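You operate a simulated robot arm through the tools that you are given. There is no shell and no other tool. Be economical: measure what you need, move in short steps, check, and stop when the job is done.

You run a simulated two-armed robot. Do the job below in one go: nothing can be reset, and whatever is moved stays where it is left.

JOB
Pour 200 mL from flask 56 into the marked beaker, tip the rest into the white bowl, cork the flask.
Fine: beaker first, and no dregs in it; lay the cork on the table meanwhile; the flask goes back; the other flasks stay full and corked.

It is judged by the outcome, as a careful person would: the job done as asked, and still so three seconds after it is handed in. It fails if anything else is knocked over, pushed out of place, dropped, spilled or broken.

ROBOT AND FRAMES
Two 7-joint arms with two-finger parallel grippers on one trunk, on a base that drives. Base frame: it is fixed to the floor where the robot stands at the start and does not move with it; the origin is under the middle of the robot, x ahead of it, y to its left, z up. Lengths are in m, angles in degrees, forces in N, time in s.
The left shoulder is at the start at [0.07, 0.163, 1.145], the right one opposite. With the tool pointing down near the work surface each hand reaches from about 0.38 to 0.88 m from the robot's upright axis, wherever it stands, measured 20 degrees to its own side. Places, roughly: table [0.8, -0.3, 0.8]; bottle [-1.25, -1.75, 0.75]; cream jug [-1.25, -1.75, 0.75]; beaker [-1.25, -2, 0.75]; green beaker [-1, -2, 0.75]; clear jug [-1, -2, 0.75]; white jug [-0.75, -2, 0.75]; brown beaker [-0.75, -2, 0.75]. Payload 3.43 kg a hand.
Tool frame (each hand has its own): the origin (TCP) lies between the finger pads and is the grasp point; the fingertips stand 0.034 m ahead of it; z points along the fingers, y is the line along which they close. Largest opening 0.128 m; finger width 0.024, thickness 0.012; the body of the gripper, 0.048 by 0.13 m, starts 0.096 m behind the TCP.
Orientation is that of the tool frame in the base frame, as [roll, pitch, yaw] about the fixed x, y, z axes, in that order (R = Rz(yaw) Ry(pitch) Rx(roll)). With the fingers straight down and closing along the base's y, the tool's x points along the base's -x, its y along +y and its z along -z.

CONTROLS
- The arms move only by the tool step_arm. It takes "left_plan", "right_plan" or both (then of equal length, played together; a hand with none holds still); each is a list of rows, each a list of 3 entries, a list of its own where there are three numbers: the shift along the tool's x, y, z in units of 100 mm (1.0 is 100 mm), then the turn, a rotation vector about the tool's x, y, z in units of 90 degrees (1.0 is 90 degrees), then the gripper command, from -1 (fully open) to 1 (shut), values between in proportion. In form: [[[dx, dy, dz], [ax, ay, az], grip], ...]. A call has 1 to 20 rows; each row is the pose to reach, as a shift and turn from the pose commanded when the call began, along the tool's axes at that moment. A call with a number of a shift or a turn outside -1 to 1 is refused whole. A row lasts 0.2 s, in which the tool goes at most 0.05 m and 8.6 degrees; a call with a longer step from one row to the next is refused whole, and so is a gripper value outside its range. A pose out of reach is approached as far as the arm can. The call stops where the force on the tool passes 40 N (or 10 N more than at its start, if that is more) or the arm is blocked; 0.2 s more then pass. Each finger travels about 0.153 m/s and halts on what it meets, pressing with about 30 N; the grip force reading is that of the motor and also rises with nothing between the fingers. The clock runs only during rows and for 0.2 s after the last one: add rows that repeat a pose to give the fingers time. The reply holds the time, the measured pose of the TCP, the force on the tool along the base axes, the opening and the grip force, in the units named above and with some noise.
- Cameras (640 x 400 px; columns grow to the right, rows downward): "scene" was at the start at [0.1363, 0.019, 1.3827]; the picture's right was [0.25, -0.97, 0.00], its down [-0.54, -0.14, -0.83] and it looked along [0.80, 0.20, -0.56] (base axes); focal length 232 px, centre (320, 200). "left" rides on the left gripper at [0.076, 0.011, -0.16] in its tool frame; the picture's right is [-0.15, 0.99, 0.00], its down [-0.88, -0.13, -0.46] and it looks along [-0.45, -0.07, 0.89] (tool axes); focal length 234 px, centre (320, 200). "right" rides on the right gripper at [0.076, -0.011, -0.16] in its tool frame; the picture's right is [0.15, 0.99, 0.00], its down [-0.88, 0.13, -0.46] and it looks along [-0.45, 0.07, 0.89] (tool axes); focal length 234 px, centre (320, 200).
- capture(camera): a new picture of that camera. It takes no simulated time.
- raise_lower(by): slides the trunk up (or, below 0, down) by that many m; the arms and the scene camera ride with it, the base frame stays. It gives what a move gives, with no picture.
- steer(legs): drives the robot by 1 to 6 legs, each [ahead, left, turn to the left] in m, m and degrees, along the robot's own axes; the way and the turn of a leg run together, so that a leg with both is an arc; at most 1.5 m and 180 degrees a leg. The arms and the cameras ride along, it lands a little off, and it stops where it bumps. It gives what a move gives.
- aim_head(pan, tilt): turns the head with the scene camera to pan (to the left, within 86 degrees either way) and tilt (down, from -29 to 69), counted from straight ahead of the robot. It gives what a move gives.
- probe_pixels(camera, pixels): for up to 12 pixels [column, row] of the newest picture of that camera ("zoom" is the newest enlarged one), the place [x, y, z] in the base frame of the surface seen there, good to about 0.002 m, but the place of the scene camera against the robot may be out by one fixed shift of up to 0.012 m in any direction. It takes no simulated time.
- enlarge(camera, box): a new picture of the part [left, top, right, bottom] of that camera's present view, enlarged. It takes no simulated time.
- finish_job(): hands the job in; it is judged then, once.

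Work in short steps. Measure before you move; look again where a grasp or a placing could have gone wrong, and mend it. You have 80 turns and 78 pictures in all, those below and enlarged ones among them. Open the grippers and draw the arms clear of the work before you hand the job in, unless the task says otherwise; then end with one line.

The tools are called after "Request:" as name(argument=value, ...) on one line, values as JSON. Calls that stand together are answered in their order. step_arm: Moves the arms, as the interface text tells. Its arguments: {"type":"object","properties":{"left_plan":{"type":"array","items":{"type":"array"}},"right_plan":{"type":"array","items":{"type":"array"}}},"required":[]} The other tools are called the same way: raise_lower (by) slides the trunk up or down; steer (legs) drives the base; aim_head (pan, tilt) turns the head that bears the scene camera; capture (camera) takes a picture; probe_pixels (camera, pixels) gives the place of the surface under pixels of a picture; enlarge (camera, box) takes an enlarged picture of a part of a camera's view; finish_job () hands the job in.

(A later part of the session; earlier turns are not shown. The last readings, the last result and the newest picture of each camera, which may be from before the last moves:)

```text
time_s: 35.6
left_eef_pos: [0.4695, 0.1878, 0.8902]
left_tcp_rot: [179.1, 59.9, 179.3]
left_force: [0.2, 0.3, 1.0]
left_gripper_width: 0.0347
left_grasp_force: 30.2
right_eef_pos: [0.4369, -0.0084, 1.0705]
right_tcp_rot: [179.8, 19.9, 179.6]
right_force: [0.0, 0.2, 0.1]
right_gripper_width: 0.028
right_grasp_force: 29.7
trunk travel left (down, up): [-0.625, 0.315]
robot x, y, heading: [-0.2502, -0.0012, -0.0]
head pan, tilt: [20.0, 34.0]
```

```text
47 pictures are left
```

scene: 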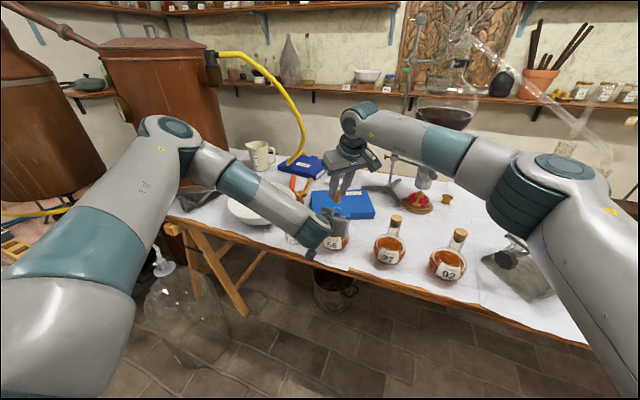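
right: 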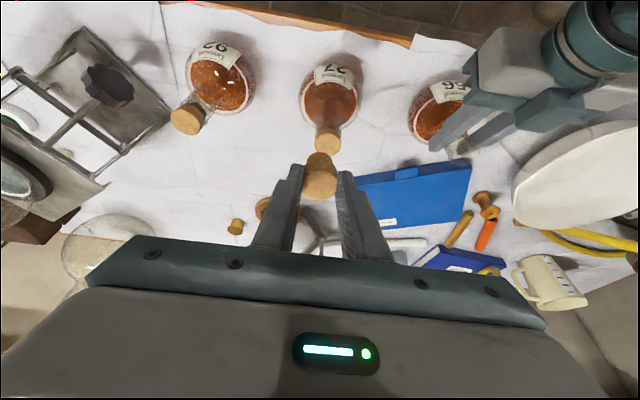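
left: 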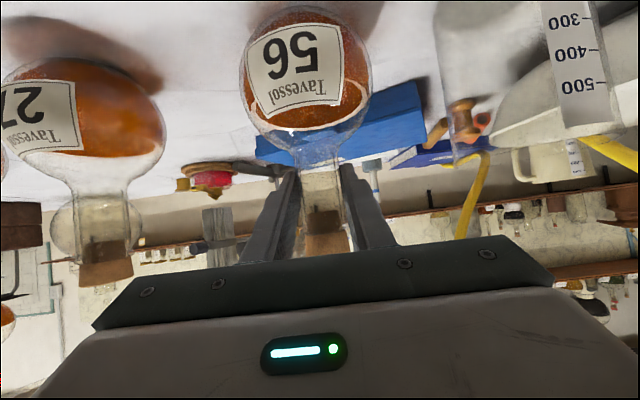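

Clear now. I move to behind flasks 27 and 92 at (0.57, −0.085), then down part of the way.

Request:
step_arm(right_plan=[[[-0.235, -0.19, 0.085], [0, 0, 0], 1], [[-0.47, -0.38, 0.17], [0, 0, 0], 1], [[-0.7, -0.58, 0.26], [0, 0, 0], 1], [[-0.94, -0.77, 0.342], [0, 0, 0], 1]])

Request:
step_arm(right_plan=[[[0.0, 0, 0.33], [0, 0, 0], 1], [[0.0, 0, 0.66], [0, 0, 0], 1], [[0.0, 0, 0.99], [0, 0, 0], 1], [[0.0, 0, 0.99], [0, 0, 0], 1]])

Request:
capture(camera="scene")

Request:
capture(camera="right")

```text
time_s: 36.6
left_eef_pos: [0.4703, 0.1886, 0.892]
left_tcp_rot: [179.2, 59.7, 179.3]
left_force: [-0.1, 0.0, 0.7]
left_gripper_width: 0.0344
left_grasp_force: 30.1
right_eef_pos: [0.538, -0.0871, 1.0703]
right_tcp_rot: [179.8, 19.9, 179.8]
right_force: [0.1, 0.7, 0.4]
right_gripper_width: 0.0283
right_grasp_force: 30.2
trunk travel left (down, up): [-0.625, 0.315]
robot x, y, heading: [-0.2529, 0.0011, -0.4]
head pan, tilt: [20.0, 34.0]
```

```text
time_s: 37.6
left_eef_pos: [0.4689, 0.1883, 0.8918]
left_tcp_rot: [179.2, 59.9, 179.3]
left_force: [-0.2, 0.0, -0.2]
left_gripper_width: 0.0345
left_grasp_force: 30.1
right_eef_pos: [0.5704, -0.0887, 0.9759]
right_tcp_rot: [179.8, 19.9, 179.7]
right_force: [-0.4, -0.4, -0.1]
right_gripper_width: 0.028
right_grasp_force: 29.9
trunk travel left (down, up): [-0.625, 0.315]
robot x, y, heading: [-0.2515, -0.0028, 0.0]
head pan, tilt: [20.0, 34.0]
```

```text
46 pictures are left
```

scene: 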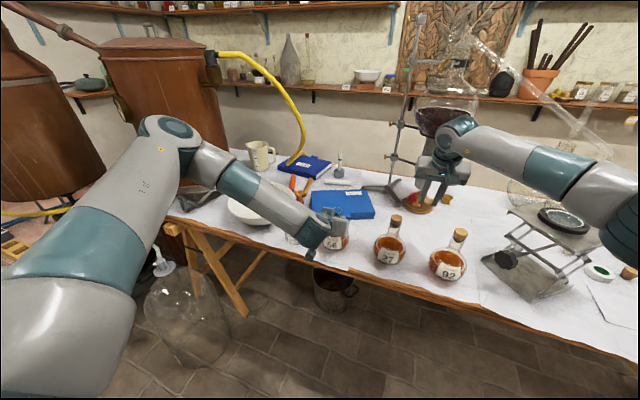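

```text
45 pictures are left
```

right: 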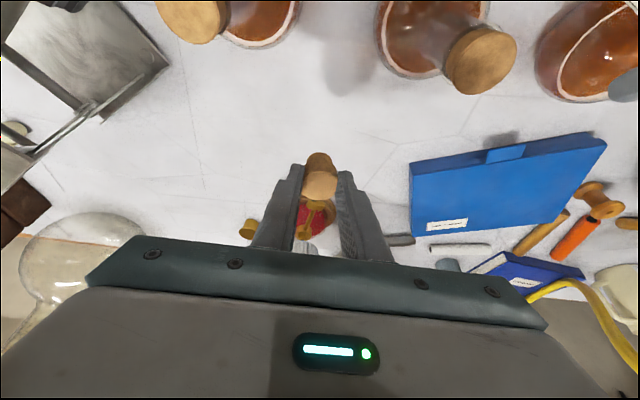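

The space below is clear. I descend vertically 100 mm, then creep to contact.

Request:
step_arm(right_plan=[[[0.11, 0, 0.31], [0, 0, 0], 1], [[0.23, 0, 0.62], [0, 0, 0], 1], [[0.342, 0, 0.94], [0, 0, 0], 1], [[0.342, 0, 0.94], [0, 0, 0], 1]])

Request:
step_arm(right_plan=[[[0.034, 0, 0.094], [0, 0, 0], 1], [[0.068, 0, 0.188], [0, 0, 0], 1], [[0.103, 0, 0.282], [0, 0, 0], 1], [[0.12, 0, 0.33], [0, 0, 0], 1], [[0.137, 0, 0.376], [0, 0, 0], 1]])

Request:
enlarge(camera="scene", box=[384, 150, 480, 230])

Request:
capture(camera="right")

```text
time_s: 38.6
left_eef_pos: [0.469, 0.1884, 0.8916]
left_tcp_rot: [179.3, 59.9, 179.2]
left_force: [-0.6, 0.0, -0.3]
left_gripper_width: 0.0343
left_grasp_force: 29.8
right_eef_pos: [0.5676, -0.0862, 0.8754]
right_tcp_rot: [179.8, 19.9, 179.7]
right_force: [-0.2, 0.4, 0.3]
right_gripper_width: 0.0279
right_grasp_force: 30.2
trunk travel left (down, up): [-0.625, 0.315]
robot x, y, heading: [-0.2511, 0.0017, -0.1]
head pan, tilt: [20.0, 34.0]
```

```text
time_s: 39.8
left_eef_pos: [0.4706, 0.1888, 0.8917]
left_tcp_rot: [179.3, 59.8, 179.3]
left_force: [-0.7, -0.9, 0.1]
left_gripper_width: 0.0345
left_grasp_force: 29.7
right_eef_pos: [0.569, -0.0854, 0.8373]
right_tcp_rot: [179.8, 19.9, 179.7]
right_force: [0.1, 0.6, 0.8]
right_gripper_width: 0.0282
right_grasp_force: 30.0
trunk travel left (down, up): [-0.625, 0.315]
robot x, y, heading: [-0.2486, 0.0029, 0.2]
head pan, tilt: [20.0, 34.0]
```

```text
5.00 times, centred on (432, 190) of scene
```

zoom: 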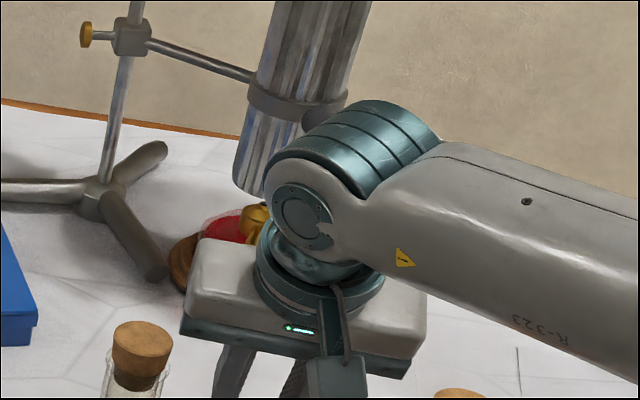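

```text
43 pictures are left
```

right: 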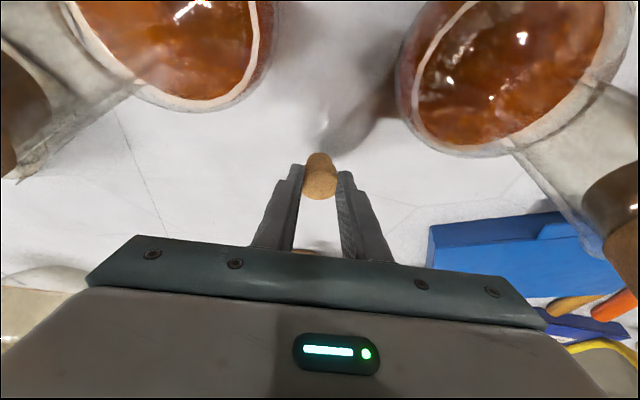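

No contact yet at z=0.837. I creep down in 3 mm rows to contact.

Request:
step_arm(right_plan=[[[0.017, 0, 0.047], [0, 0, 0], 1], [[0.034, 0, 0.094], [0, 0, 0], 1], [[0.048, 0, 0.132], [0, 0, 0], 1], [[0.058, 0, 0.16], [0, 0, 0], 1], [[0.068, 0, 0.188], [0, 0, 0], 1]])

```text
time_s: 41.0
left_eef_pos: [0.4689, 0.1883, 0.8916]
left_tcp_rot: [179.3, 59.8, 179.3]
left_force: [-0.1, -0.1, 0.1]
left_gripper_width: 0.0346
left_grasp_force: 30.0
right_eef_pos: [0.5702, -0.0877, 0.8159]
right_tcp_rot: [-180.0, 19.7, 179.6]
right_force: [0.5, 0.6, -0.5]
right_gripper_width: 0.0281
right_grasp_force: 29.8
trunk travel left (down, up): [-0.625, 0.315]
robot x, y, heading: [-0.2505, -0.0012, -0.1]
head pan, tilt: [20.0, 34.0]
```

Request:
enlarge(camera="right", box=[240, 120, 400, 220])

```text
4.00 times, centred on (320, 170) of right
```

zoom: 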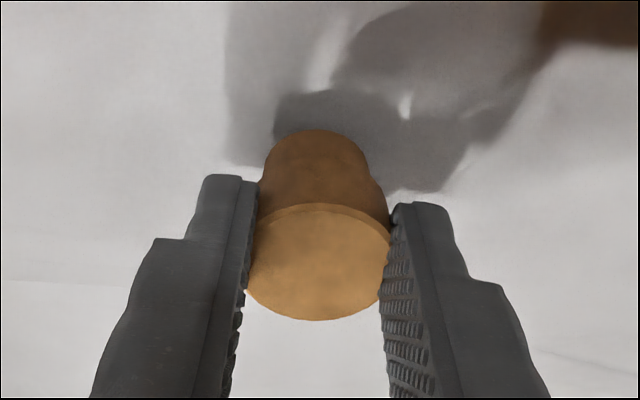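

The cork's shadow nearly meets it. I creep another 6 mm.

Request:
step_arm(right_plan=[[[0.005, 0, 0.014], [0, 0, 0], 1], [[0.01, 0, 0.028], [0, 0, 0], 1], [[0.015, 0, 0.042], [0, 0, 0], 1], [[0.02, 0, 0.056], [0, 0, 0], 1]])

```text
time_s: 42.0
left_eef_pos: [0.4684, 0.1888, 0.8924]
left_tcp_rot: [179.2, 59.9, 179.3]
left_force: [0.6, 0.5, 0.2]
left_gripper_width: 0.0344
left_grasp_force: 29.5
right_eef_pos: [0.5702, -0.0864, 0.8125]
right_tcp_rot: [179.9, 20.2, 179.7]
right_force: [0.3, -1.1, 19.1]
right_gripper_width: 0.0288
right_grasp_force: 29.8
trunk travel left (down, up): [-0.625, 0.315]
robot x, y, heading: [-0.2506, -0.0016, -0.4]
head pan, tilt: [20.0, 34.0]
```

Contact at z=0.8125 (19 N). I ease up 2 mm and open gradually.

Request:
step_arm(right_plan=[[[-0.007, 0, -0.019], [0, 0, 0], 1], [[-0.007, 0, -0.019], [0, 0, 0], 0.53], [[-0.007, 0, -0.019], [0, 0, 0], 0.45], [[-0.007, 0, -0.019], [0, 0, 0], 0.35], [[-0.007, 0, -0.019], [0, 0, 0], 0.2], [[-0.007, 0, -0.019], [0, 0, 0], 0.0], [[-0.007, 0, -0.019], [0, 0, 0], 0.0]])

Request:
capture(camera="right")

```text
time_s: 43.6
left_eef_pos: [0.469, 0.1883, 0.8911]
left_tcp_rot: [179.3, 60.0, 179.3]
left_force: [0.2, 0.4, 0.2]
left_gripper_width: 0.0344
left_grasp_force: 30.2
right_eef_pos: [0.5705, -0.0867, 0.8119]
right_tcp_rot: [179.9, 19.8, 179.7]
right_force: [0.5, 0.1, 1.1]
right_gripper_width: 0.0638
right_grasp_force: 0.0
trunk travel left (down, up): [-0.625, 0.315]
robot x, y, heading: [-0.2542, 0.0012, -0.1]
head pan, tilt: [20.0, 34.0]
```

```text
41 pictures are left
```

right: 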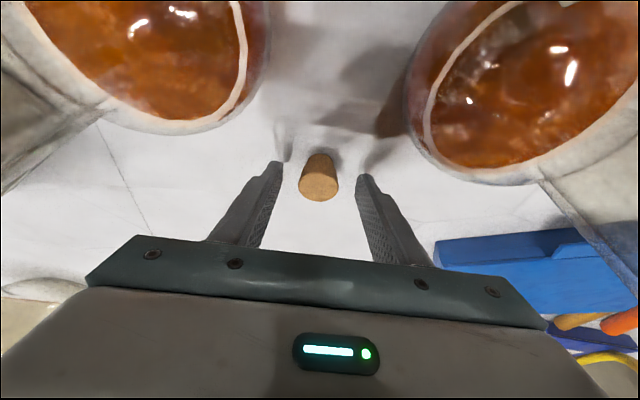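

The cork stands upright and free at (318,180). I withdraw along the hand, then go up.

Request:
step_arm(right_plan=[[[0, 0, -0.2], [0, 0, 0], 0], [[0, 0, -0.5], [0, 0, 0], 0], [[0, 0, -1.0], [0, 0, 0], 0]])

Request:
step_arm(right_plan=[[[-0.1, 0, -0.3], [0, 0, 0], 0], [[-0.2, 0, -0.6], [0, 0, 0], 0], [[-0.342, 0, -0.94], [0, 0, 0], 0], [[-0.342, 0, -0.94], [0, 0, 0], 0]])

Request:
capture(camera="right")

```text
time_s: 44.4
left_eef_pos: [0.4679, 0.1883, 0.8922]
left_tcp_rot: [179.1, 59.8, 179.3]
left_force: [-2.8, 0.1, 2.0]
left_gripper_width: 0.0346
left_grasp_force: 30.4
right_eef_pos: [0.5359, -0.0865, 0.9051]
right_tcp_rot: [-179.9, 19.9, 179.7]
right_force: [-0.3, -0.5, 0.4]
right_gripper_width: 0.0643
right_grasp_force: 0.1
trunk travel left (down, up): [-0.625, 0.315]
robot x, y, heading: [-0.2496, 0.0006, 0.0]
head pan, tilt: [20.0, 34.0]
```

```text
time_s: 45.4
left_eef_pos: [0.4707, 0.1884, 0.8917]
left_tcp_rot: [179.1, 59.8, 179.3]
left_force: [-1.2, 0.7, 0.8]
left_gripper_width: 0.0345
left_grasp_force: 29.8
right_eef_pos: [0.5343, -0.0865, 1.0057]
right_tcp_rot: [180.0, 19.9, 179.8]
right_force: [-0.1, 0.5, 0.8]
right_gripper_width: 0.064
right_grasp_force: 0.1
trunk travel left (down, up): [-0.625, 0.315]
robot x, y, heading: [-0.2497, 0.0037, -0.2]
head pan, tilt: [20.0, 34.0]
```

```text
40 pictures are left
```

right: 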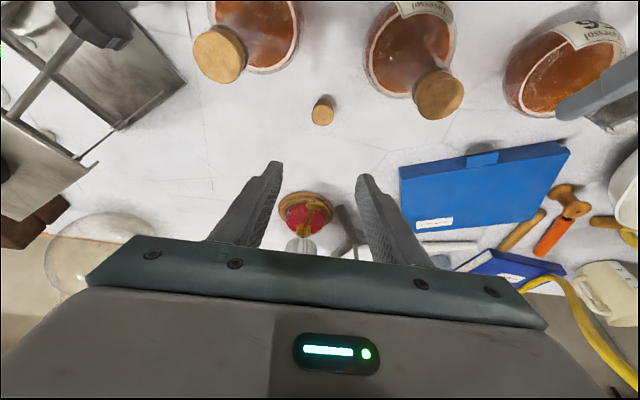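

Cork stands at (323,110). Now I lift flask 56 straight up by 100 mm, gently.

Request:
step_arm(left_plan=[[[-0.06, 0, -0.035], [0, 0, 0], 1], [[-0.15, 0, -0.087], [0, 0, 0], 1], [[-0.27, 0, -0.156], [0, 0, 0], 1], [[-0.4, 0, -0.23], [0, 0, 0], 1], [[-0.53, 0, -0.306], [0, 0, 0], 1], [[-0.66, 0, -0.38], [0, 0, 0], 1], [[-0.77, 0, -0.445], [0, 0, 0], 1], [[-0.84, 0, -0.485], [0, 0, 0], 1], [[-0.866, 0, -0.5], [0, 0, 0], 1], [[-0.866, 0, -0.5], [0, 0, 0], 1]])

Request:
capture(camera="left")

Request:
capture(camera="scene")

```text
time_s: 47.6
left_eef_pos: [0.468, 0.1891, 0.9909]
left_tcp_rot: [179.4, 60.0, 179.3]
left_force: [0.0, 0.6, -4.9]
left_gripper_width: 0.0345
left_grasp_force: 29.8
right_eef_pos: [0.5364, -0.0872, 1.0052]
right_tcp_rot: [179.9, 19.9, 179.7]
right_force: [0.4, -0.7, 0.7]
right_gripper_width: 0.0638
right_grasp_force: 0.0
trunk travel left (down, up): [-0.625, 0.315]
robot x, y, heading: [-0.2517, 0.0014, -0.1]
head pan, tilt: [20.0, 34.0]
```

```text
39 pictures are left
```

left: 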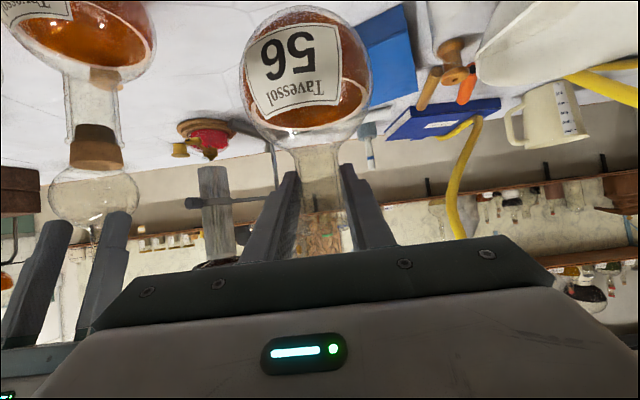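

```text
38 pictures are left
```

scene: 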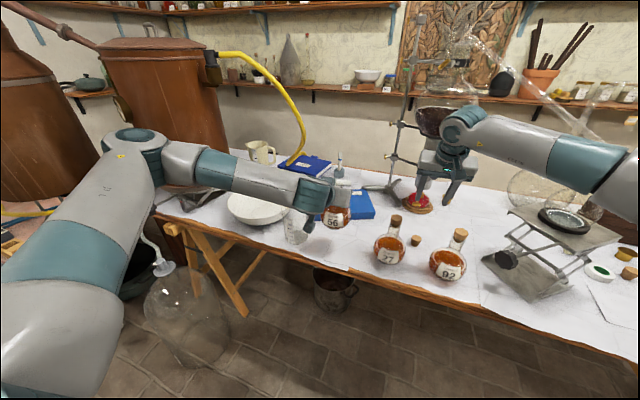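

Lifted (about 5 N). I tilt to 45° while moving toward the beaker, staying above its rim.

Request:
step_arm(left_plan=[[[0.0, 0.08, 0.0], [0.025, 0, -0.043], 1], [[0.0, 0.2, 0.0], [0.05, 0, -0.087], 1], [[0.03, 0.32, 0.02], [0.075, 0, -0.13], 1], [[0.07, 0.44, 0.04], [0.1, 0, -0.173], 1], [[0.1, 0.56, 0.06], [0.125, 0, -0.217], 1], [[0.14, 0.68, 0.08], [0.15, 0, -0.26], 1], [[0.18, 0.79, 0.1], [0.175, 0, -0.303], 1], [[0.21, 0.88, 0.12], [0.2, 0, -0.346], 1], [[0.24, 0.95, 0.14], [0.225, 0, -0.39], 1], [[0.26, 0.98, 0.15], [0.25, 0, -0.433], 1], [[0.26, 0.98, 0.15], [0.25, 0, -0.433], 1]])

Request:
capture(camera="scene")

Request:
enlarge(camera="scene", box=[240, 180, 368, 260])

Request:
capture(camera="left")

```text
time_s: 50.0
left_eef_pos: [0.4686, 0.2876, 0.9624]
left_tcp_rot: [-116.8, 38.0, -129.5]
left_force: [-0.3, 0.2, -5.1]
left_gripper_width: 0.0343
left_grasp_force: 29.6
right_eef_pos: [0.5372, -0.0867, 1.0044]
right_tcp_rot: [179.8, 19.8, 179.7]
right_force: [0.6, -0.1, -0.5]
right_gripper_width: 0.0638
right_grasp_force: 0.1
trunk travel left (down, up): [-0.625, 0.315]
robot x, y, heading: [-0.2513, -0.0006, -0.3]
head pan, tilt: [20.0, 34.0]
```

```text
37 pictures are left
```

scene: 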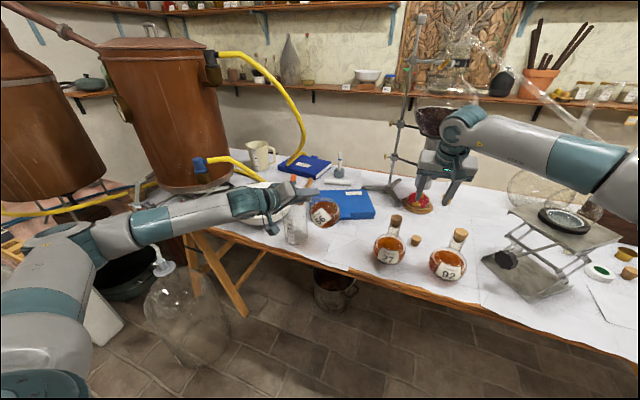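

```text
5.00 times, centred on (304, 220) of scene
```

zoom: 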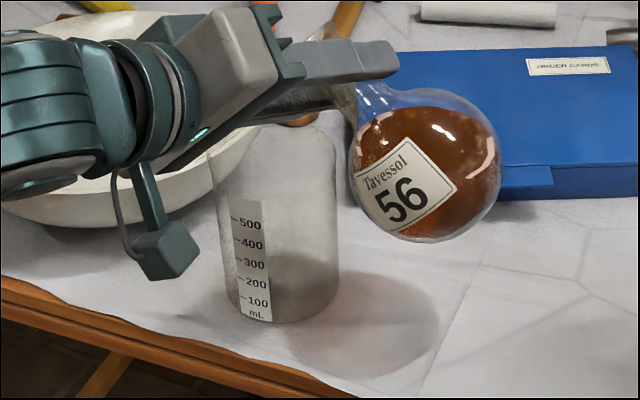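

```text
35 pictures are left
```

left: 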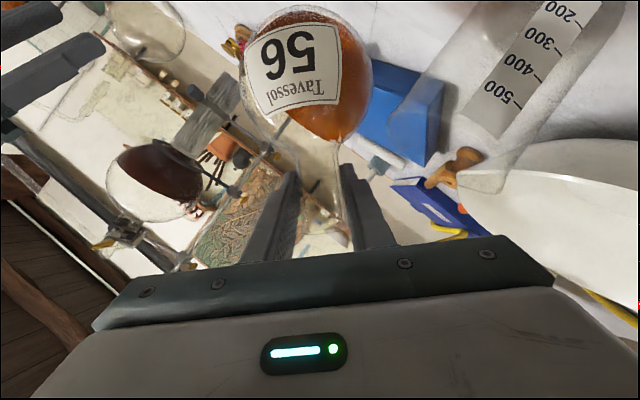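

The beaker scale is well visible (200 mark at (257,283) in the zoom) and nothing has come out. I lower 30 mm and tilt to 60°.

Request:
step_arm(left_plan=[[[0.06, 0.07, 0.035], [0.0166, 0, -0.029], 1], [[0.12, 0.14, 0.07], [0.033, 0, -0.058], 1], [[0.184, 0.212, 0.106], [0.05, 0, -0.086], 1], [[0.184, 0.212, 0.106], [0.0666, 0, -0.115], 1], [[0.184, 0.212, 0.106], [0.0833, 0, -0.144], 1], [[0.184, 0.212, 0.106], [0.0833, 0, -0.144], 1]])

Request:
enlarge(camera="scene", box=[240, 180, 368, 260])

```text
time_s: 51.4
left_eef_pos: [0.4694, 0.2871, 0.9301]
left_tcp_rot: [-106.4, 26.0, -123.9]
left_force: [0.0, 1.0, -5.2]
left_gripper_width: 0.0345
left_grasp_force: 30.2
right_eef_pos: [0.5363, -0.0882, 1.0046]
right_tcp_rot: [179.9, 19.9, 179.7]
right_force: [0.6, 0.4, 0.2]
right_gripper_width: 0.0641
right_grasp_force: 0.0
trunk travel left (down, up): [-0.625, 0.315]
robot x, y, heading: [-0.2501, 0.0003, -0.4]
head pan, tilt: [20.0, 34.0]
```

```text
5.00 times, centred on (304, 220) of scene
```

zoom: 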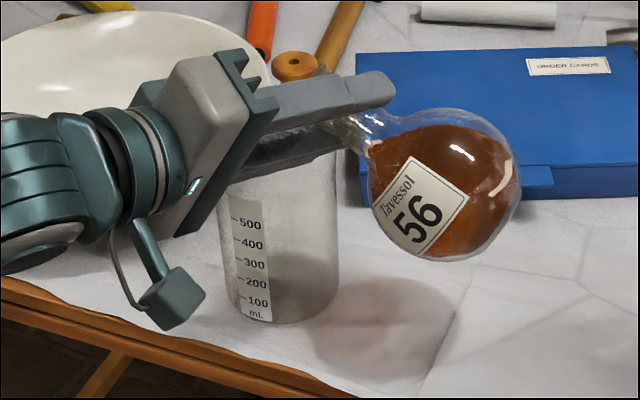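

Nothing yet. I tilt on to 70°.

Request:
step_arm(left_plan=[[[0, 0, 0], [0.0185, 0, -0.032], 1], [[0, 0, 0], [0.037, 0, -0.064], 1], [[0, 0, 0], [0.0555, 0, -0.0962], 1], [[0, 0, 0], [0.0555, 0, -0.0962], 1]])

Request:
enlarge(camera="scene", box=[240, 180, 368, 260])

```text
time_s: 52.4
left_eef_pos: [0.4697, 0.2871, 0.9317]
left_tcp_rot: [-100.5, 17.5, -121.7]
left_force: [0.1, 0.3, -5.4]
left_gripper_width: 0.0344
left_grasp_force: 29.5
right_eef_pos: [0.5359, -0.0873, 1.0059]
right_tcp_rot: [179.9, 19.9, 179.8]
right_force: [-0.2, 0.0, -0.9]
right_gripper_width: 0.0639
right_grasp_force: 0.1
trunk travel left (down, up): [-0.625, 0.315]
robot x, y, heading: [-0.2523, -0.0005, -0.1]
head pan, tilt: [20.0, 34.0]
```

```text
5.00 times, centred on (304, 220) of scene
```

zoom: 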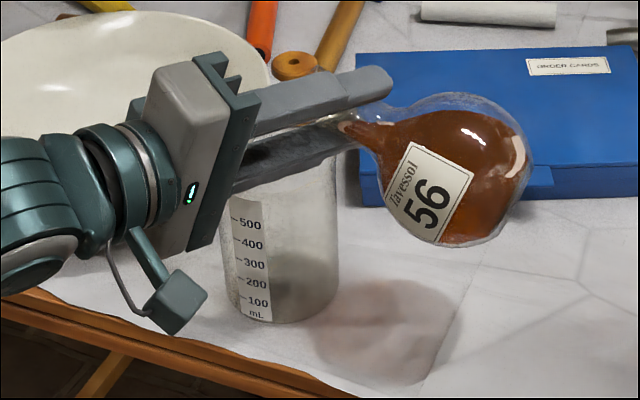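

Liquid has entered the neck. I tilt a further 5° slowly.

Request:
step_arm(left_plan=[[[0, 0, 0], [0.014, 0, -0.024], 1], [[0, 0, 0], [0.028, 0, -0.048], 1], [[0, 0, 0], [0.028, 0, -0.048], 1]])

Request:
enlarge(camera="scene", box=[240, 180, 368, 260])

```text
time_s: 53.2
left_eef_pos: [0.4686, 0.2878, 0.9309]
left_tcp_rot: [-97.8, 13.3, -121.0]
left_force: [-0.5, 0.0, -6.0]
left_gripper_width: 0.0344
left_grasp_force: 30.0
right_eef_pos: [0.536, -0.0866, 1.0044]
right_tcp_rot: [179.9, 19.7, 179.8]
right_force: [0.9, 0.3, -0.5]
right_gripper_width: 0.0641
right_grasp_force: 0.0
trunk travel left (down, up): [-0.625, 0.315]
robot x, y, heading: [-0.2505, 0.0024, -0.2]
head pan, tilt: [20.0, 34.0]
```

```text
5.00 times, centred on (304, 220) of scene
```

zoom: 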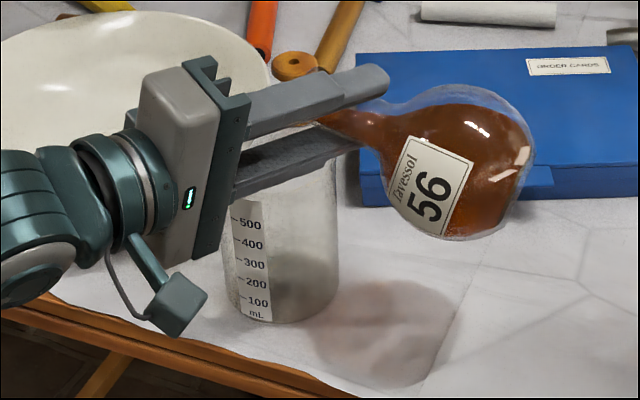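

On the brink. I tilt 3° more and hold briefly.

Request:
step_arm(left_plan=[[[0, 0, 0], [0.008, 0, -0.0145], 1], [[0, 0, 0], [0.0167, 0, -0.029], 1], [[0, 0, 0], [0.0167, 0, -0.029], 1], [[0, 0, 0], [0.0167, 0, -0.029], 1]])

Request:
enlarge(camera="scene", box=[240, 180, 368, 260])

```text
time_s: 54.2
left_eef_pos: [0.4704, 0.2883, 0.9316]
left_tcp_rot: [-96.1, 10.7, -120.7]
left_force: [-0.1, -0.7, -5.6]
left_gripper_width: 0.0346
left_grasp_force: 30.3
right_eef_pos: [0.5367, -0.0865, 1.0054]
right_tcp_rot: [179.9, 19.8, 179.7]
right_force: [-0.8, -0.5, -0.2]
right_gripper_width: 0.064
right_grasp_force: 0.1
trunk travel left (down, up): [-0.625, 0.315]
robot x, y, heading: [-0.2491, -0.0003, -0.3]
head pan, tilt: [20.0, 34.0]
```

```text
5.00 times, centred on (304, 220) of scene
```

zoom: 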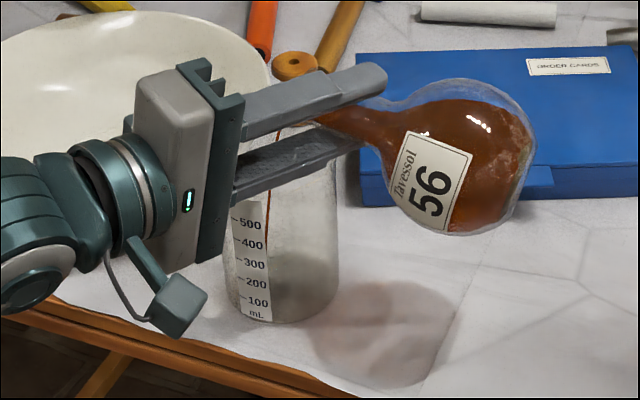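

A thin stream falls inside the beaker (zoom (267,215)). I tilt 3° more and hold.

Request:
step_arm(left_plan=[[[0, 0, 0], [0.0083, 0, -0.0145], 1], [[0, 0, 0], [0.0167, 0, -0.029], 1], [[0, 0, 0], [0.0167, 0, -0.029], 1], [[0, 0, 0], [0.0167, 0, -0.029], 1], [[0, 0, 0], [0.0167, 0, -0.029], 1], [[0, 0, 0], [0.0167, 0, -0.029], 1]])

Request:
enlarge(camera="scene", box=[240, 180, 368, 260])

```text
time_s: 55.6
left_eef_pos: [0.471, 0.2877, 0.9307]
left_tcp_rot: [-94.8, 8.1, -120.4]
left_force: [-0.7, 0.6, -4.4]
left_gripper_width: 0.0344
left_grasp_force: 30.2
right_eef_pos: [0.5357, -0.0869, 1.0053]
right_tcp_rot: [179.9, 19.9, 179.7]
right_force: [0.4, 0.0, -0.4]
right_gripper_width: 0.0642
right_grasp_force: 0.0
trunk travel left (down, up): [-0.625, 0.315]
robot x, y, heading: [-0.2484, -0.0003, 0.1]
head pan, tilt: [20.0, 34.0]
```

```text
5.00 times, centred on (304, 220) of scene
```

zoom: 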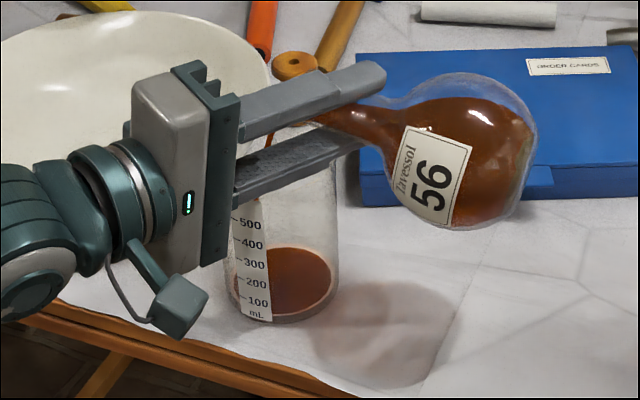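

Beaker has started to fill (well under 100). Stream is steady; I add 2° and hold about 1.5 s.

Request:
step_arm(left_plan=[[[0, 0, 0], [0.0055, 0, -0.0096], 1], [[0, 0, 0], [0.011, 0, -0.0192], 1], [[0, 0, 0], [0.011, 0, -0.0192], 1], [[0, 0, 0], [0.011, 0, -0.0192], 1], [[0, 0, 0], [0.011, 0, -0.0192], 1], [[0, 0, 0], [0.011, 0, -0.0192], 1], [[0, 0, 0], [0.011, 0, -0.0192], 1]])

Request:
enlarge(camera="scene", box=[256, 190, 352, 250])

```text
time_s: 57.2
left_eef_pos: [0.4691, 0.2873, 0.9312]
left_tcp_rot: [-93.7, 6.4, -120.3]
left_force: [-1.3, -0.1, -4.5]
left_gripper_width: 0.0343
left_grasp_force: 29.9
right_eef_pos: [0.5368, -0.087, 1.0057]
right_tcp_rot: [180.0, 19.7, 179.7]
right_force: [-0.3, 0.1, -0.1]
right_gripper_width: 0.064
right_grasp_force: 0.1
trunk travel left (down, up): [-0.625, 0.315]
robot x, y, heading: [-0.2496, 0.0025, 0.0]
head pan, tilt: [20.0, 34.0]
```

```text
6.67 times, centred on (304, 220) of scene
```

zoom: 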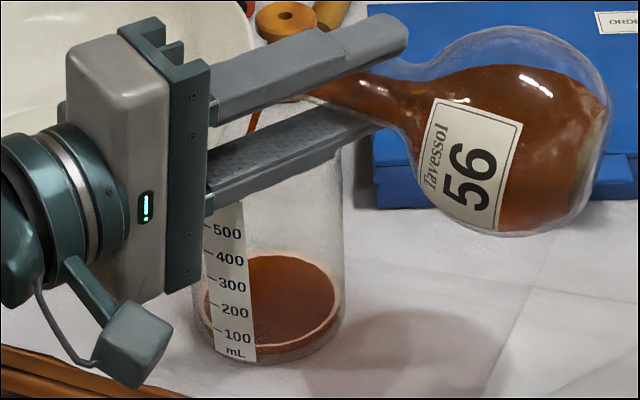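

Level is about 60 mL and rising; sediment stays at the flask's old bottom. I add 2° and hold 2 s.

Request:
step_arm(left_plan=[[[0, 0, 0], [0.0055, 0, -0.0096], 1], [[0, 0, 0], [0.011, 0, -0.0192], 1], [[0, 0, 0], [0.011, 0, -0.0192], 1], [[0, 0, 0], [0.011, 0, -0.0192], 1], [[0, 0, 0], [0.011, 0, -0.0192], 1], [[0, 0, 0], [0.011, 0, -0.0192], 1], [[0, 0, 0], [0.011, 0, -0.0192], 1], [[0, 0, 0], [0.011, 0, -0.0192], 1], [[0, 0, 0], [0.011, 0, -0.0192], 1]])

Request:
enlarge(camera="scene", box=[256, 190, 352, 250])

```text
time_s: 59.2
left_eef_pos: [0.4693, 0.2867, 0.9305]
left_tcp_rot: [-92.7, 4.6, -120.1]
left_force: [0.1, 0.1, -4.4]
left_gripper_width: 0.0343
left_grasp_force: 29.6
right_eef_pos: [0.5357, -0.0867, 1.0051]
right_tcp_rot: [179.9, 19.8, 179.8]
right_force: [-0.5, -0.2, -0.5]
right_gripper_width: 0.064
right_grasp_force: 0.1
trunk travel left (down, up): [-0.625, 0.315]
robot x, y, heading: [-0.2495, -0.0011, 0.1]
head pan, tilt: [20.0, 34.0]
```

```text
6.67 times, centred on (304, 220) of scene
```

zoom: 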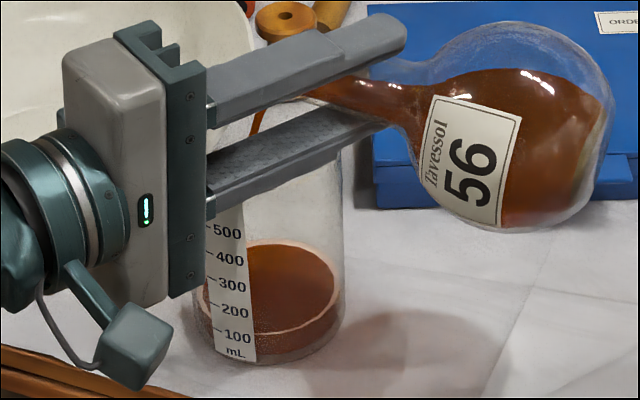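

Level looks a little above 100. I probe the liquid surface for its height.

Request:
probe_pixels(camera="zoom", pixels=[[290, 280], [290, 300], [270, 260], [310, 310], [240, 337], [240, 312]])

```text
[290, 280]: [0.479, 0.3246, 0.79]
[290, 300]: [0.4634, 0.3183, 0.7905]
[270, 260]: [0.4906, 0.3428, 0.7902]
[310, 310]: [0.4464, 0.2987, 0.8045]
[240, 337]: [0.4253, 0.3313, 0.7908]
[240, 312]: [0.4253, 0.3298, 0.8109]
```

Surface is at z 0.790, i.e. the 100 mark (0.791); the 200 mark is 0.8095 in this frame. I add 2.5° and hold 2 s.

Request:
step_arm(left_plan=[[[0, 0, 0], [0.007, 0, -0.012], 1], [[0, 0, 0], [0.014, 0, -0.024], 1], [[0, 0, 0], [0.014, 0, -0.024], 1], [[0, 0, 0], [0.014, 0, -0.024], 1], [[0, 0, 0], [0.014, 0, -0.024], 1], [[0, 0, 0], [0.014, 0, -0.024], 1], [[0, 0, 0], [0.014, 0, -0.024], 1], [[0, 0, 0], [0.014, 0, -0.024], 1], [[0, 0, 0], [0.014, 0, -0.024], 1]])

Request:
enlarge(camera="scene", box=[256, 190, 352, 250])

Request:
probe_pixels(camera="zoom", pixels=[[290, 275], [290, 290], [270, 260]])

```text
time_s: 61.2
left_eef_pos: [0.4695, 0.287, 0.9314]
left_tcp_rot: [-91.5, 2.5, -120.1]
left_force: [-0.4, 0.0, -3.3]
left_gripper_width: 0.0343
left_grasp_force: 30.4
right_eef_pos: [0.5359, -0.0866, 1.0044]
right_tcp_rot: [-180.0, 19.7, 179.7]
right_force: [0.0, 0.0, 0.3]
right_gripper_width: 0.064
right_grasp_force: 0.0
trunk travel left (down, up): [-0.625, 0.315]
robot x, y, heading: [-0.2488, 0.0012, -0.0]
head pan, tilt: [20.0, 34.0]
```

```text
6.67 times, centred on (304, 220) of scene
```

zoom: 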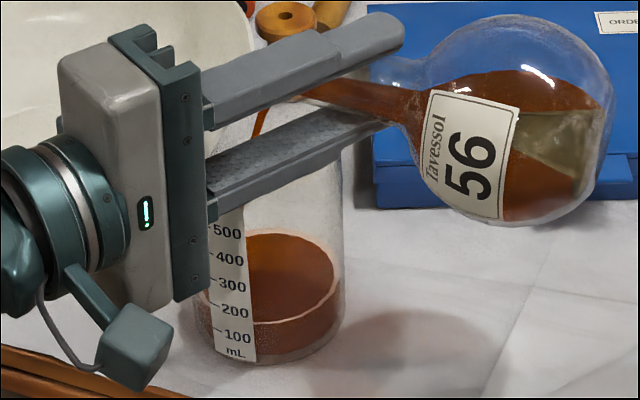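

```text
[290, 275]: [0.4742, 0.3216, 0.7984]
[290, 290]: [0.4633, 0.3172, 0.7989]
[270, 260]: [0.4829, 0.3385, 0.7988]
```

About 143 mL now. The greenish sediment is starting to creep but is far from the neck. I add just 1.5° and hold about 1.4 s.

Request:
step_arm(left_plan=[[[0, 0, 0], [0.0083, 0, -0.0144], 1], [[0, 0, 0], [0.0083, 0, -0.0144], 1], [[0, 0, 0], [0.0083, 0, -0.0144], 1], [[0, 0, 0], [0.0083, 0, -0.0144], 1], [[0, 0, 0], [0.0083, 0, -0.0144], 1], [[0, 0, 0], [0.0083, 0, -0.0144], 1]])

Request:
enlarge(camera="scene", box=[256, 190, 352, 250])

Request:
probe_pixels(camera="zoom", pixels=[[290, 275], [290, 285], [270, 260]])

```text
time_s: 62.6
left_eef_pos: [0.4693, 0.2866, 0.9316]
left_tcp_rot: [-90.6, 1.2, -120.2]
left_force: [0.8, -0.2, -4.1]
left_gripper_width: 0.0344
left_grasp_force: 30.5
right_eef_pos: [0.5368, -0.0878, 1.0057]
right_tcp_rot: [179.8, 19.8, 179.7]
right_force: [0.3, 0.9, -0.4]
right_gripper_width: 0.0641
right_grasp_force: 0.0
trunk travel left (down, up): [-0.625, 0.315]
robot x, y, heading: [-0.2503, -0.0, 0.1]
head pan, tilt: [20.0, 34.0]
```

```text
6.67 times, centred on (304, 220) of scene
```

zoom: 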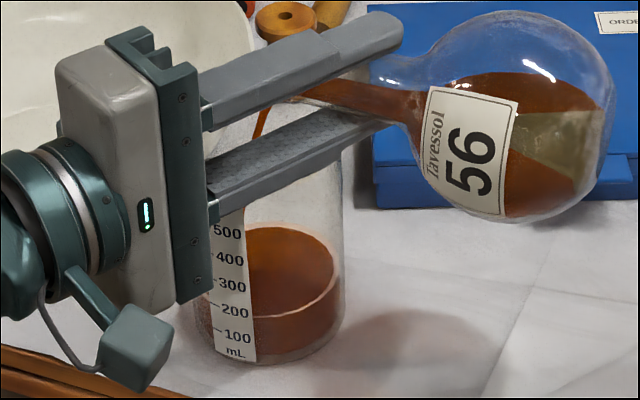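

```text
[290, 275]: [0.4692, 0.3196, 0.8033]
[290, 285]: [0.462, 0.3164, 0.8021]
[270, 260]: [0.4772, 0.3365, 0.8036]
```

About 167 mL. Same again with 1° more.

Request:
step_arm(left_plan=[[[0, 0, 0], [0.0055, 0, -0.0096], 1], [[0, 0, 0], [0.0055, 0, -0.0096], 1], [[0, 0, 0], [0.0055, 0, -0.0096], 1], [[0, 0, 0], [0.0055, 0, -0.0096], 1], [[0, 0, 0], [0.0055, 0, -0.0096], 1]])

Request:
enlarge(camera="scene", box=[256, 190, 352, 250])

Request:
probe_pixels(camera="zoom", pixels=[[290, 275], [290, 285], [270, 255], [280, 265], [300, 270], [280, 280]])

```text
time_s: 63.8
left_eef_pos: [0.4704, 0.2881, 0.9305]
left_tcp_rot: [-90.2, 0.4, -120.1]
left_force: [1.1, -0.1, -3.9]
left_gripper_width: 0.0343
left_grasp_force: 30.2
right_eef_pos: [0.5365, -0.0869, 1.0055]
right_tcp_rot: [179.9, 19.9, 179.6]
right_force: [-0.4, -0.4, -0.3]
right_gripper_width: 0.0643
right_grasp_force: 0.0
trunk travel left (down, up): [-0.625, 0.315]
robot x, y, heading: [-0.2499, 0.0009, -0.1]
head pan, tilt: [20.0, 34.0]
```

```text
6.67 times, centred on (304, 220) of scene
```

zoom: 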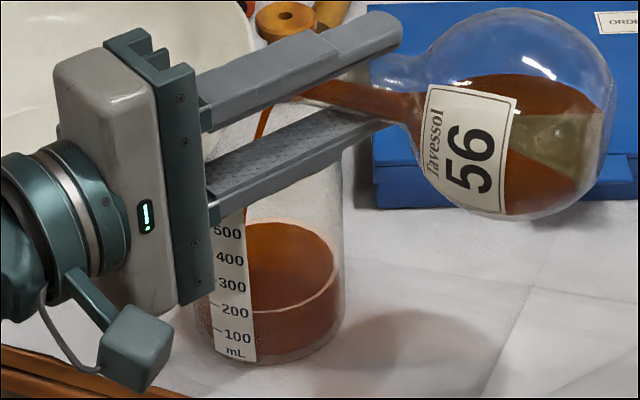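

```text
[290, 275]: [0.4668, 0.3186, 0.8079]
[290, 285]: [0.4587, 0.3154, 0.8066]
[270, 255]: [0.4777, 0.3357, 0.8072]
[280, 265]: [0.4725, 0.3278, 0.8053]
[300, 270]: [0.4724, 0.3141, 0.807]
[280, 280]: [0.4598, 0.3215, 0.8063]
```

About 187 mL, at about 13 mL/s. I hold 0.4 s more and tilt back by 30°.

Request:
step_arm(left_plan=[[[0, 0, 0], [0, 0, 0], 1], [[0, 0, 0], [0, 0, 0], 1], [[0, 0, 0], [-0.044, 0, 0.076], 1], [[0, 0, 0], [-0.085, 0, 0.147], 1], [[0, 0, 0], [-0.11, 0, 0.19], 1], [[0, 0, 0], [-0.13, 0, 0.225], 1], [[0, 0, 0], [-0.15, 0, 0.26], 1], [[0, 0, 0], [-0.1667, 0, 0.2887], 1], [[0, 0, 0], [-0.1667, 0, 0.2887], 1], [[0, 0, 0], [-0.1667, 0, 0.2887], 1]])

Request:
enlarge(camera="scene", box=[256, 190, 352, 250])

Request:
probe_pixels(camera="zoom", pixels=[[290, 265], [290, 280], [270, 245], [280, 260], [300, 265], [270, 270], [238, 312], [238, 337], [234, 261]])

```text
time_s: 66.0
left_eef_pos: [0.4692, 0.2871, 0.9315]
left_tcp_rot: [-106.3, 26.0, -124.0]
left_force: [0.6, 0.2, -4.1]
left_gripper_width: 0.0342
left_grasp_force: 30.0
right_eef_pos: [0.5366, -0.0862, 1.0044]
right_tcp_rot: [180.0, 19.8, 179.7]
right_force: [-0.5, -0.5, -0.2]
right_gripper_width: 0.0639
right_grasp_force: 0.0
trunk travel left (down, up): [-0.625, 0.315]
robot x, y, heading: [-0.2475, 0.0011, -0.1]
head pan, tilt: [20.0, 34.0]
```

```text
6.67 times, centred on (304, 220) of scene
```

zoom: 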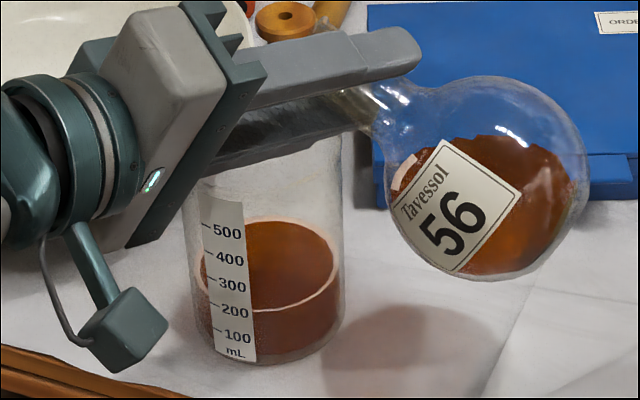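

```text
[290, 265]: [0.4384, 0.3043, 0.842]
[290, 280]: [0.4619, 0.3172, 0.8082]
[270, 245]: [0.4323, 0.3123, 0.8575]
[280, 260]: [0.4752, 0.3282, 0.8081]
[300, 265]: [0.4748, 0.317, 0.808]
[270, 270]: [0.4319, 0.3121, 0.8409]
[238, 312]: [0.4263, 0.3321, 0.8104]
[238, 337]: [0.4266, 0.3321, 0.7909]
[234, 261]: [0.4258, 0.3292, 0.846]
```

The stream has stopped; surface reads z≈0.808 against ≈0.809 for the 200 mark. I zoom in closely to verify.

Request:
enlarge(camera="scene", box=[280, 218, 312, 248])

Request:
probe_pixels(camera="zoom", pixels=[[320, 60], [350, 60], [380, 60], [320, 100], [350, 100], [400, 90], [350, 40], [420, 60]])

```text
13.33 times, centred on (296, 233) of scene
```

zoom: 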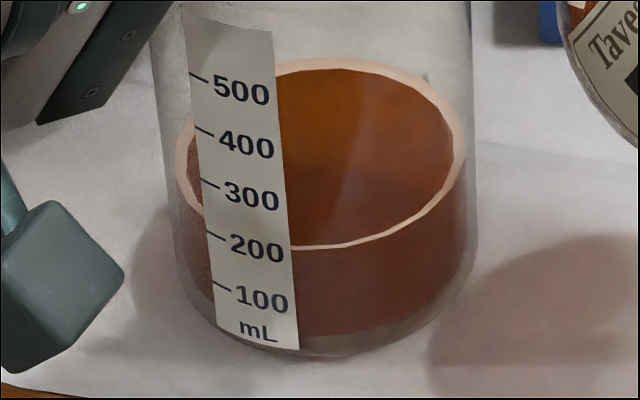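

```text
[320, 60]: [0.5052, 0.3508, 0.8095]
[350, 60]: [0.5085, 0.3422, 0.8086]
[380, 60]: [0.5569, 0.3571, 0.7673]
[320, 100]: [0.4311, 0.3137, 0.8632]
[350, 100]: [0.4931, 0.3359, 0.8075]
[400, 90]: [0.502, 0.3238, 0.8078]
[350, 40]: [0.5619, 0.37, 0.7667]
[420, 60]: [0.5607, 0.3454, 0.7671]
```

I compare against the tick itself: probing the 200 and 100 ticks and texts.

Request:
probe_pixels(camera="zoom", pixels=[[217, 236], [212, 233], [257, 248], [225, 288], [220, 284], [262, 300], [340, 150], [400, 150], [330, 200], [360, 215]])

```text
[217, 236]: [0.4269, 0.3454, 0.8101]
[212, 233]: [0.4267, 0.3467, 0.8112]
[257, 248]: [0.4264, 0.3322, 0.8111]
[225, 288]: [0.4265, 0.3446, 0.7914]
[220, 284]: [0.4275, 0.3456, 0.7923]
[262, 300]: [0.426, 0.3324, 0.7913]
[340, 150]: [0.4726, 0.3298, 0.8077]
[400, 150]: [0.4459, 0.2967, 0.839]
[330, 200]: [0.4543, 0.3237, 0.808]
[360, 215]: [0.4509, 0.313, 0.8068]
```

Surface reads about 2.5 mm (≈13 mL) under the 200 tick. I give a brief top-up: tilt back to 90°, hold 0.6 s, and return.

Request:
step_arm(left_plan=[[[0, 0, 0], [0.039, 0, -0.067], 1], [[0, 0, 0], [0.078, 0, -0.135], 1], [[0, 0, 0], [0.117, 0, -0.202], 1], [[0, 0, 0], [0.147, 0, -0.254], 1], [[0, 0, 0], [0.1667, 0, -0.2887], 1], [[0, 0, 0], [0.1667, 0, -0.2887], 1], [[0, 0, 0], [0.1667, 0, -0.2887], 1], [[0, 0, 0], [0.1667, 0, -0.2887], 1], [[0, 0, 0], [0.124, 0, -0.214], 1], [[0, 0, 0], [0.083, 0, -0.144], 1], [[0, 0, 0], [0.04, 0, -0.07], 1], [[0, 0, 0], [0, 0, 0], 1], [[0, 0, 0], [0, 0, 0], 1], [[0, 0, 0], [0, 0, 0], 1], [[0, 0, 0], [0, 0, 0], 1]])

Request:
enlarge(camera="scene", box=[280, 218, 312, 248])

Request:
probe_pixels(camera="zoom", pixels=[[217, 236], [257, 248], [225, 288], [262, 300], [340, 150], [400, 90], [330, 200], [360, 200], [350, 100], [380, 180], [330, 170], [360, 120]])

```text
time_s: 69.2
left_eef_pos: [0.4691, 0.2877, 0.9306]
left_tcp_rot: [-106.2, 26.0, -123.9]
left_force: [0.1, 0.5, -2.8]
left_gripper_width: 0.034
left_grasp_force: 30.2
right_eef_pos: [0.5362, -0.0877, 1.0047]
right_tcp_rot: [179.9, 19.8, 179.7]
right_force: [-0.5, 0.4, 0.5]
right_gripper_width: 0.0639
right_grasp_force: 0.1
trunk travel left (down, up): [-0.625, 0.315]
robot x, y, heading: [-0.2529, 0.0042, -0.1]
head pan, tilt: [20.0, 34.0]
```

```text
13.33 times, centred on (296, 233) of scene
```

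zoom: 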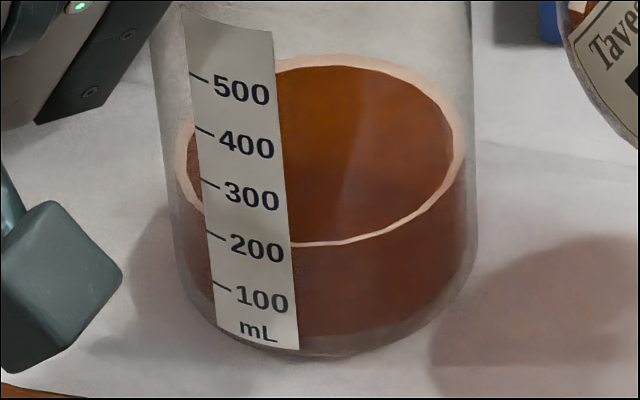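

```text
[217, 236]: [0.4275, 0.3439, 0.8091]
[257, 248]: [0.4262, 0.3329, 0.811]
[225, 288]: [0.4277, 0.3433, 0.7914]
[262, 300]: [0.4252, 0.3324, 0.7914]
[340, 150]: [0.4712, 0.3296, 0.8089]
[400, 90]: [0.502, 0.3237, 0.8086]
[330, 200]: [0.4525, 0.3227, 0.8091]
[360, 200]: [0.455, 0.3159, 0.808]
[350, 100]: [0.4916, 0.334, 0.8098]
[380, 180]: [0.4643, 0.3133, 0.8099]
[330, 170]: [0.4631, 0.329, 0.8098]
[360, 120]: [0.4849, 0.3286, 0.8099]
```

The beaker surface (0.8093) now matches the 200 tick (0.8095±0.001). I raise the flask 100 mm and bring it back to 45°.

Request:
step_arm(left_plan=[[[-0.05, -0.1, -0.03], [-0.02, 0, 0.036], 1], [[-0.12, -0.24, -0.07], [-0.042, 0, 0.072], 1], [[-0.2, -0.4, -0.115], [-0.062, 0, 0.108], 1], [[-0.28, -0.56, -0.16], [-0.083, 0, 0.144], 1], [[-0.36, -0.72, -0.21], [-0.083, 0, 0.144], 1], [[-0.433, -0.866, -0.25], [-0.083, 0, 0.144], 1], [[-0.433, -0.866, -0.25], [-0.083, 0, 0.144], 1]])

Request:
step_arm(left_plan=[[[-0.1, 0.08, 0.02], [0, 0, 0], 1], [[-0.28, 0.22, 0.05], [0, 0, 0], 1], [[-0.48, 0.37, 0.09], [0, 0, 0], 1], [[-0.68, 0.52, 0.12], [0, 0, 0], 1], [[-0.84, 0.65, 0.15], [0, 0, 0], 1], [[-0.912, 0.707, 0.166], [0, 0, 0], 1]])

Request:
step_arm(left_plan=[[[-0.08, 0.09, -0.05], [0, 0, 0], 1], [[-0.21, 0.24, -0.12], [0, 0, 0], 1], [[-0.36, 0.42, -0.21], [0, 0, 0], 1], [[-0.48, 0.55, -0.28], [0, 0, 0], 1], [[-0.52, 0.6, -0.3], [0, 0, 0], 1], [[-0.52, 0.6, -0.3], [0, 0, 0], 1]])

Request:
capture(camera="scene")

```text
time_s: 70.8
left_eef_pos: [0.4698, 0.2852, 1.0318]
left_tcp_rot: [-116.8, 38.0, -129.5]
left_force: [-0.8, 0.2, -3.6]
left_gripper_width: 0.0341
left_grasp_force: 29.9
right_eef_pos: [0.5358, -0.0862, 1.0046]
right_tcp_rot: [-180.0, 19.7, 179.7]
right_force: [0.0, 0.6, 0.2]
right_gripper_width: 0.0639
right_grasp_force: 0.1
trunk travel left (down, up): [-0.625, 0.315]
robot x, y, heading: [-0.2523, 0.0001, -0.0]
head pan, tilt: [20.0, 34.0]
```

```text
time_s: 72.2
left_eef_pos: [0.5283, 0.3853, 1.0323]
left_tcp_rot: [-116.8, 38.1, -129.5]
left_force: [0.0, 0.6, -4.8]
left_gripper_width: 0.0344
left_grasp_force: 30.1
right_eef_pos: [0.5357, -0.0877, 1.0058]
right_tcp_rot: [179.9, 19.8, 179.7]
right_force: [-0.5, 0.3, 0.6]
right_gripper_width: 0.0638
right_grasp_force: 0.0
trunk travel left (down, up): [-0.625, 0.315]
robot x, y, heading: [-0.2506, 0.0005, -0.2]
head pan, tilt: [20.0, 34.0]
```

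```text
time_s: 73.6
left_eef_pos: [0.5291, 0.4713, 1.0313]
left_tcp_rot: [-116.9, 37.9, -129.3]
left_force: [0.1, -0.1, -2.5]
left_gripper_width: 0.0342
left_grasp_force: 29.7
right_eef_pos: [0.5357, -0.0864, 1.0056]
right_tcp_rot: [180.0, 19.9, 179.6]
right_force: [0.4, -0.1, 0.2]
right_gripper_width: 0.0641
right_grasp_force: 0.0
trunk travel left (down, up): [-0.625, 0.315]
robot x, y, heading: [-0.2524, 0.0008, -0.2]
head pan, tilt: [20.0, 34.0]
```

```text
21 pictures are left
```

scene: 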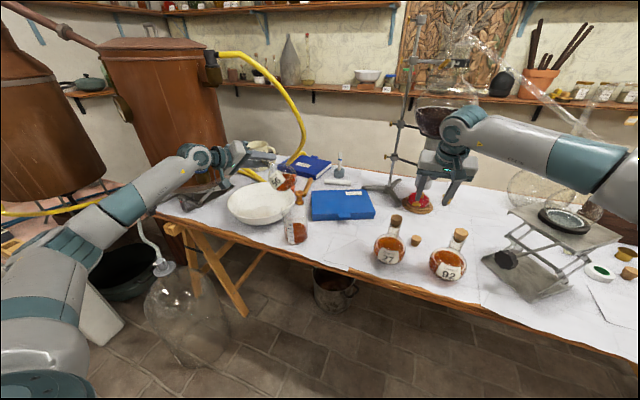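

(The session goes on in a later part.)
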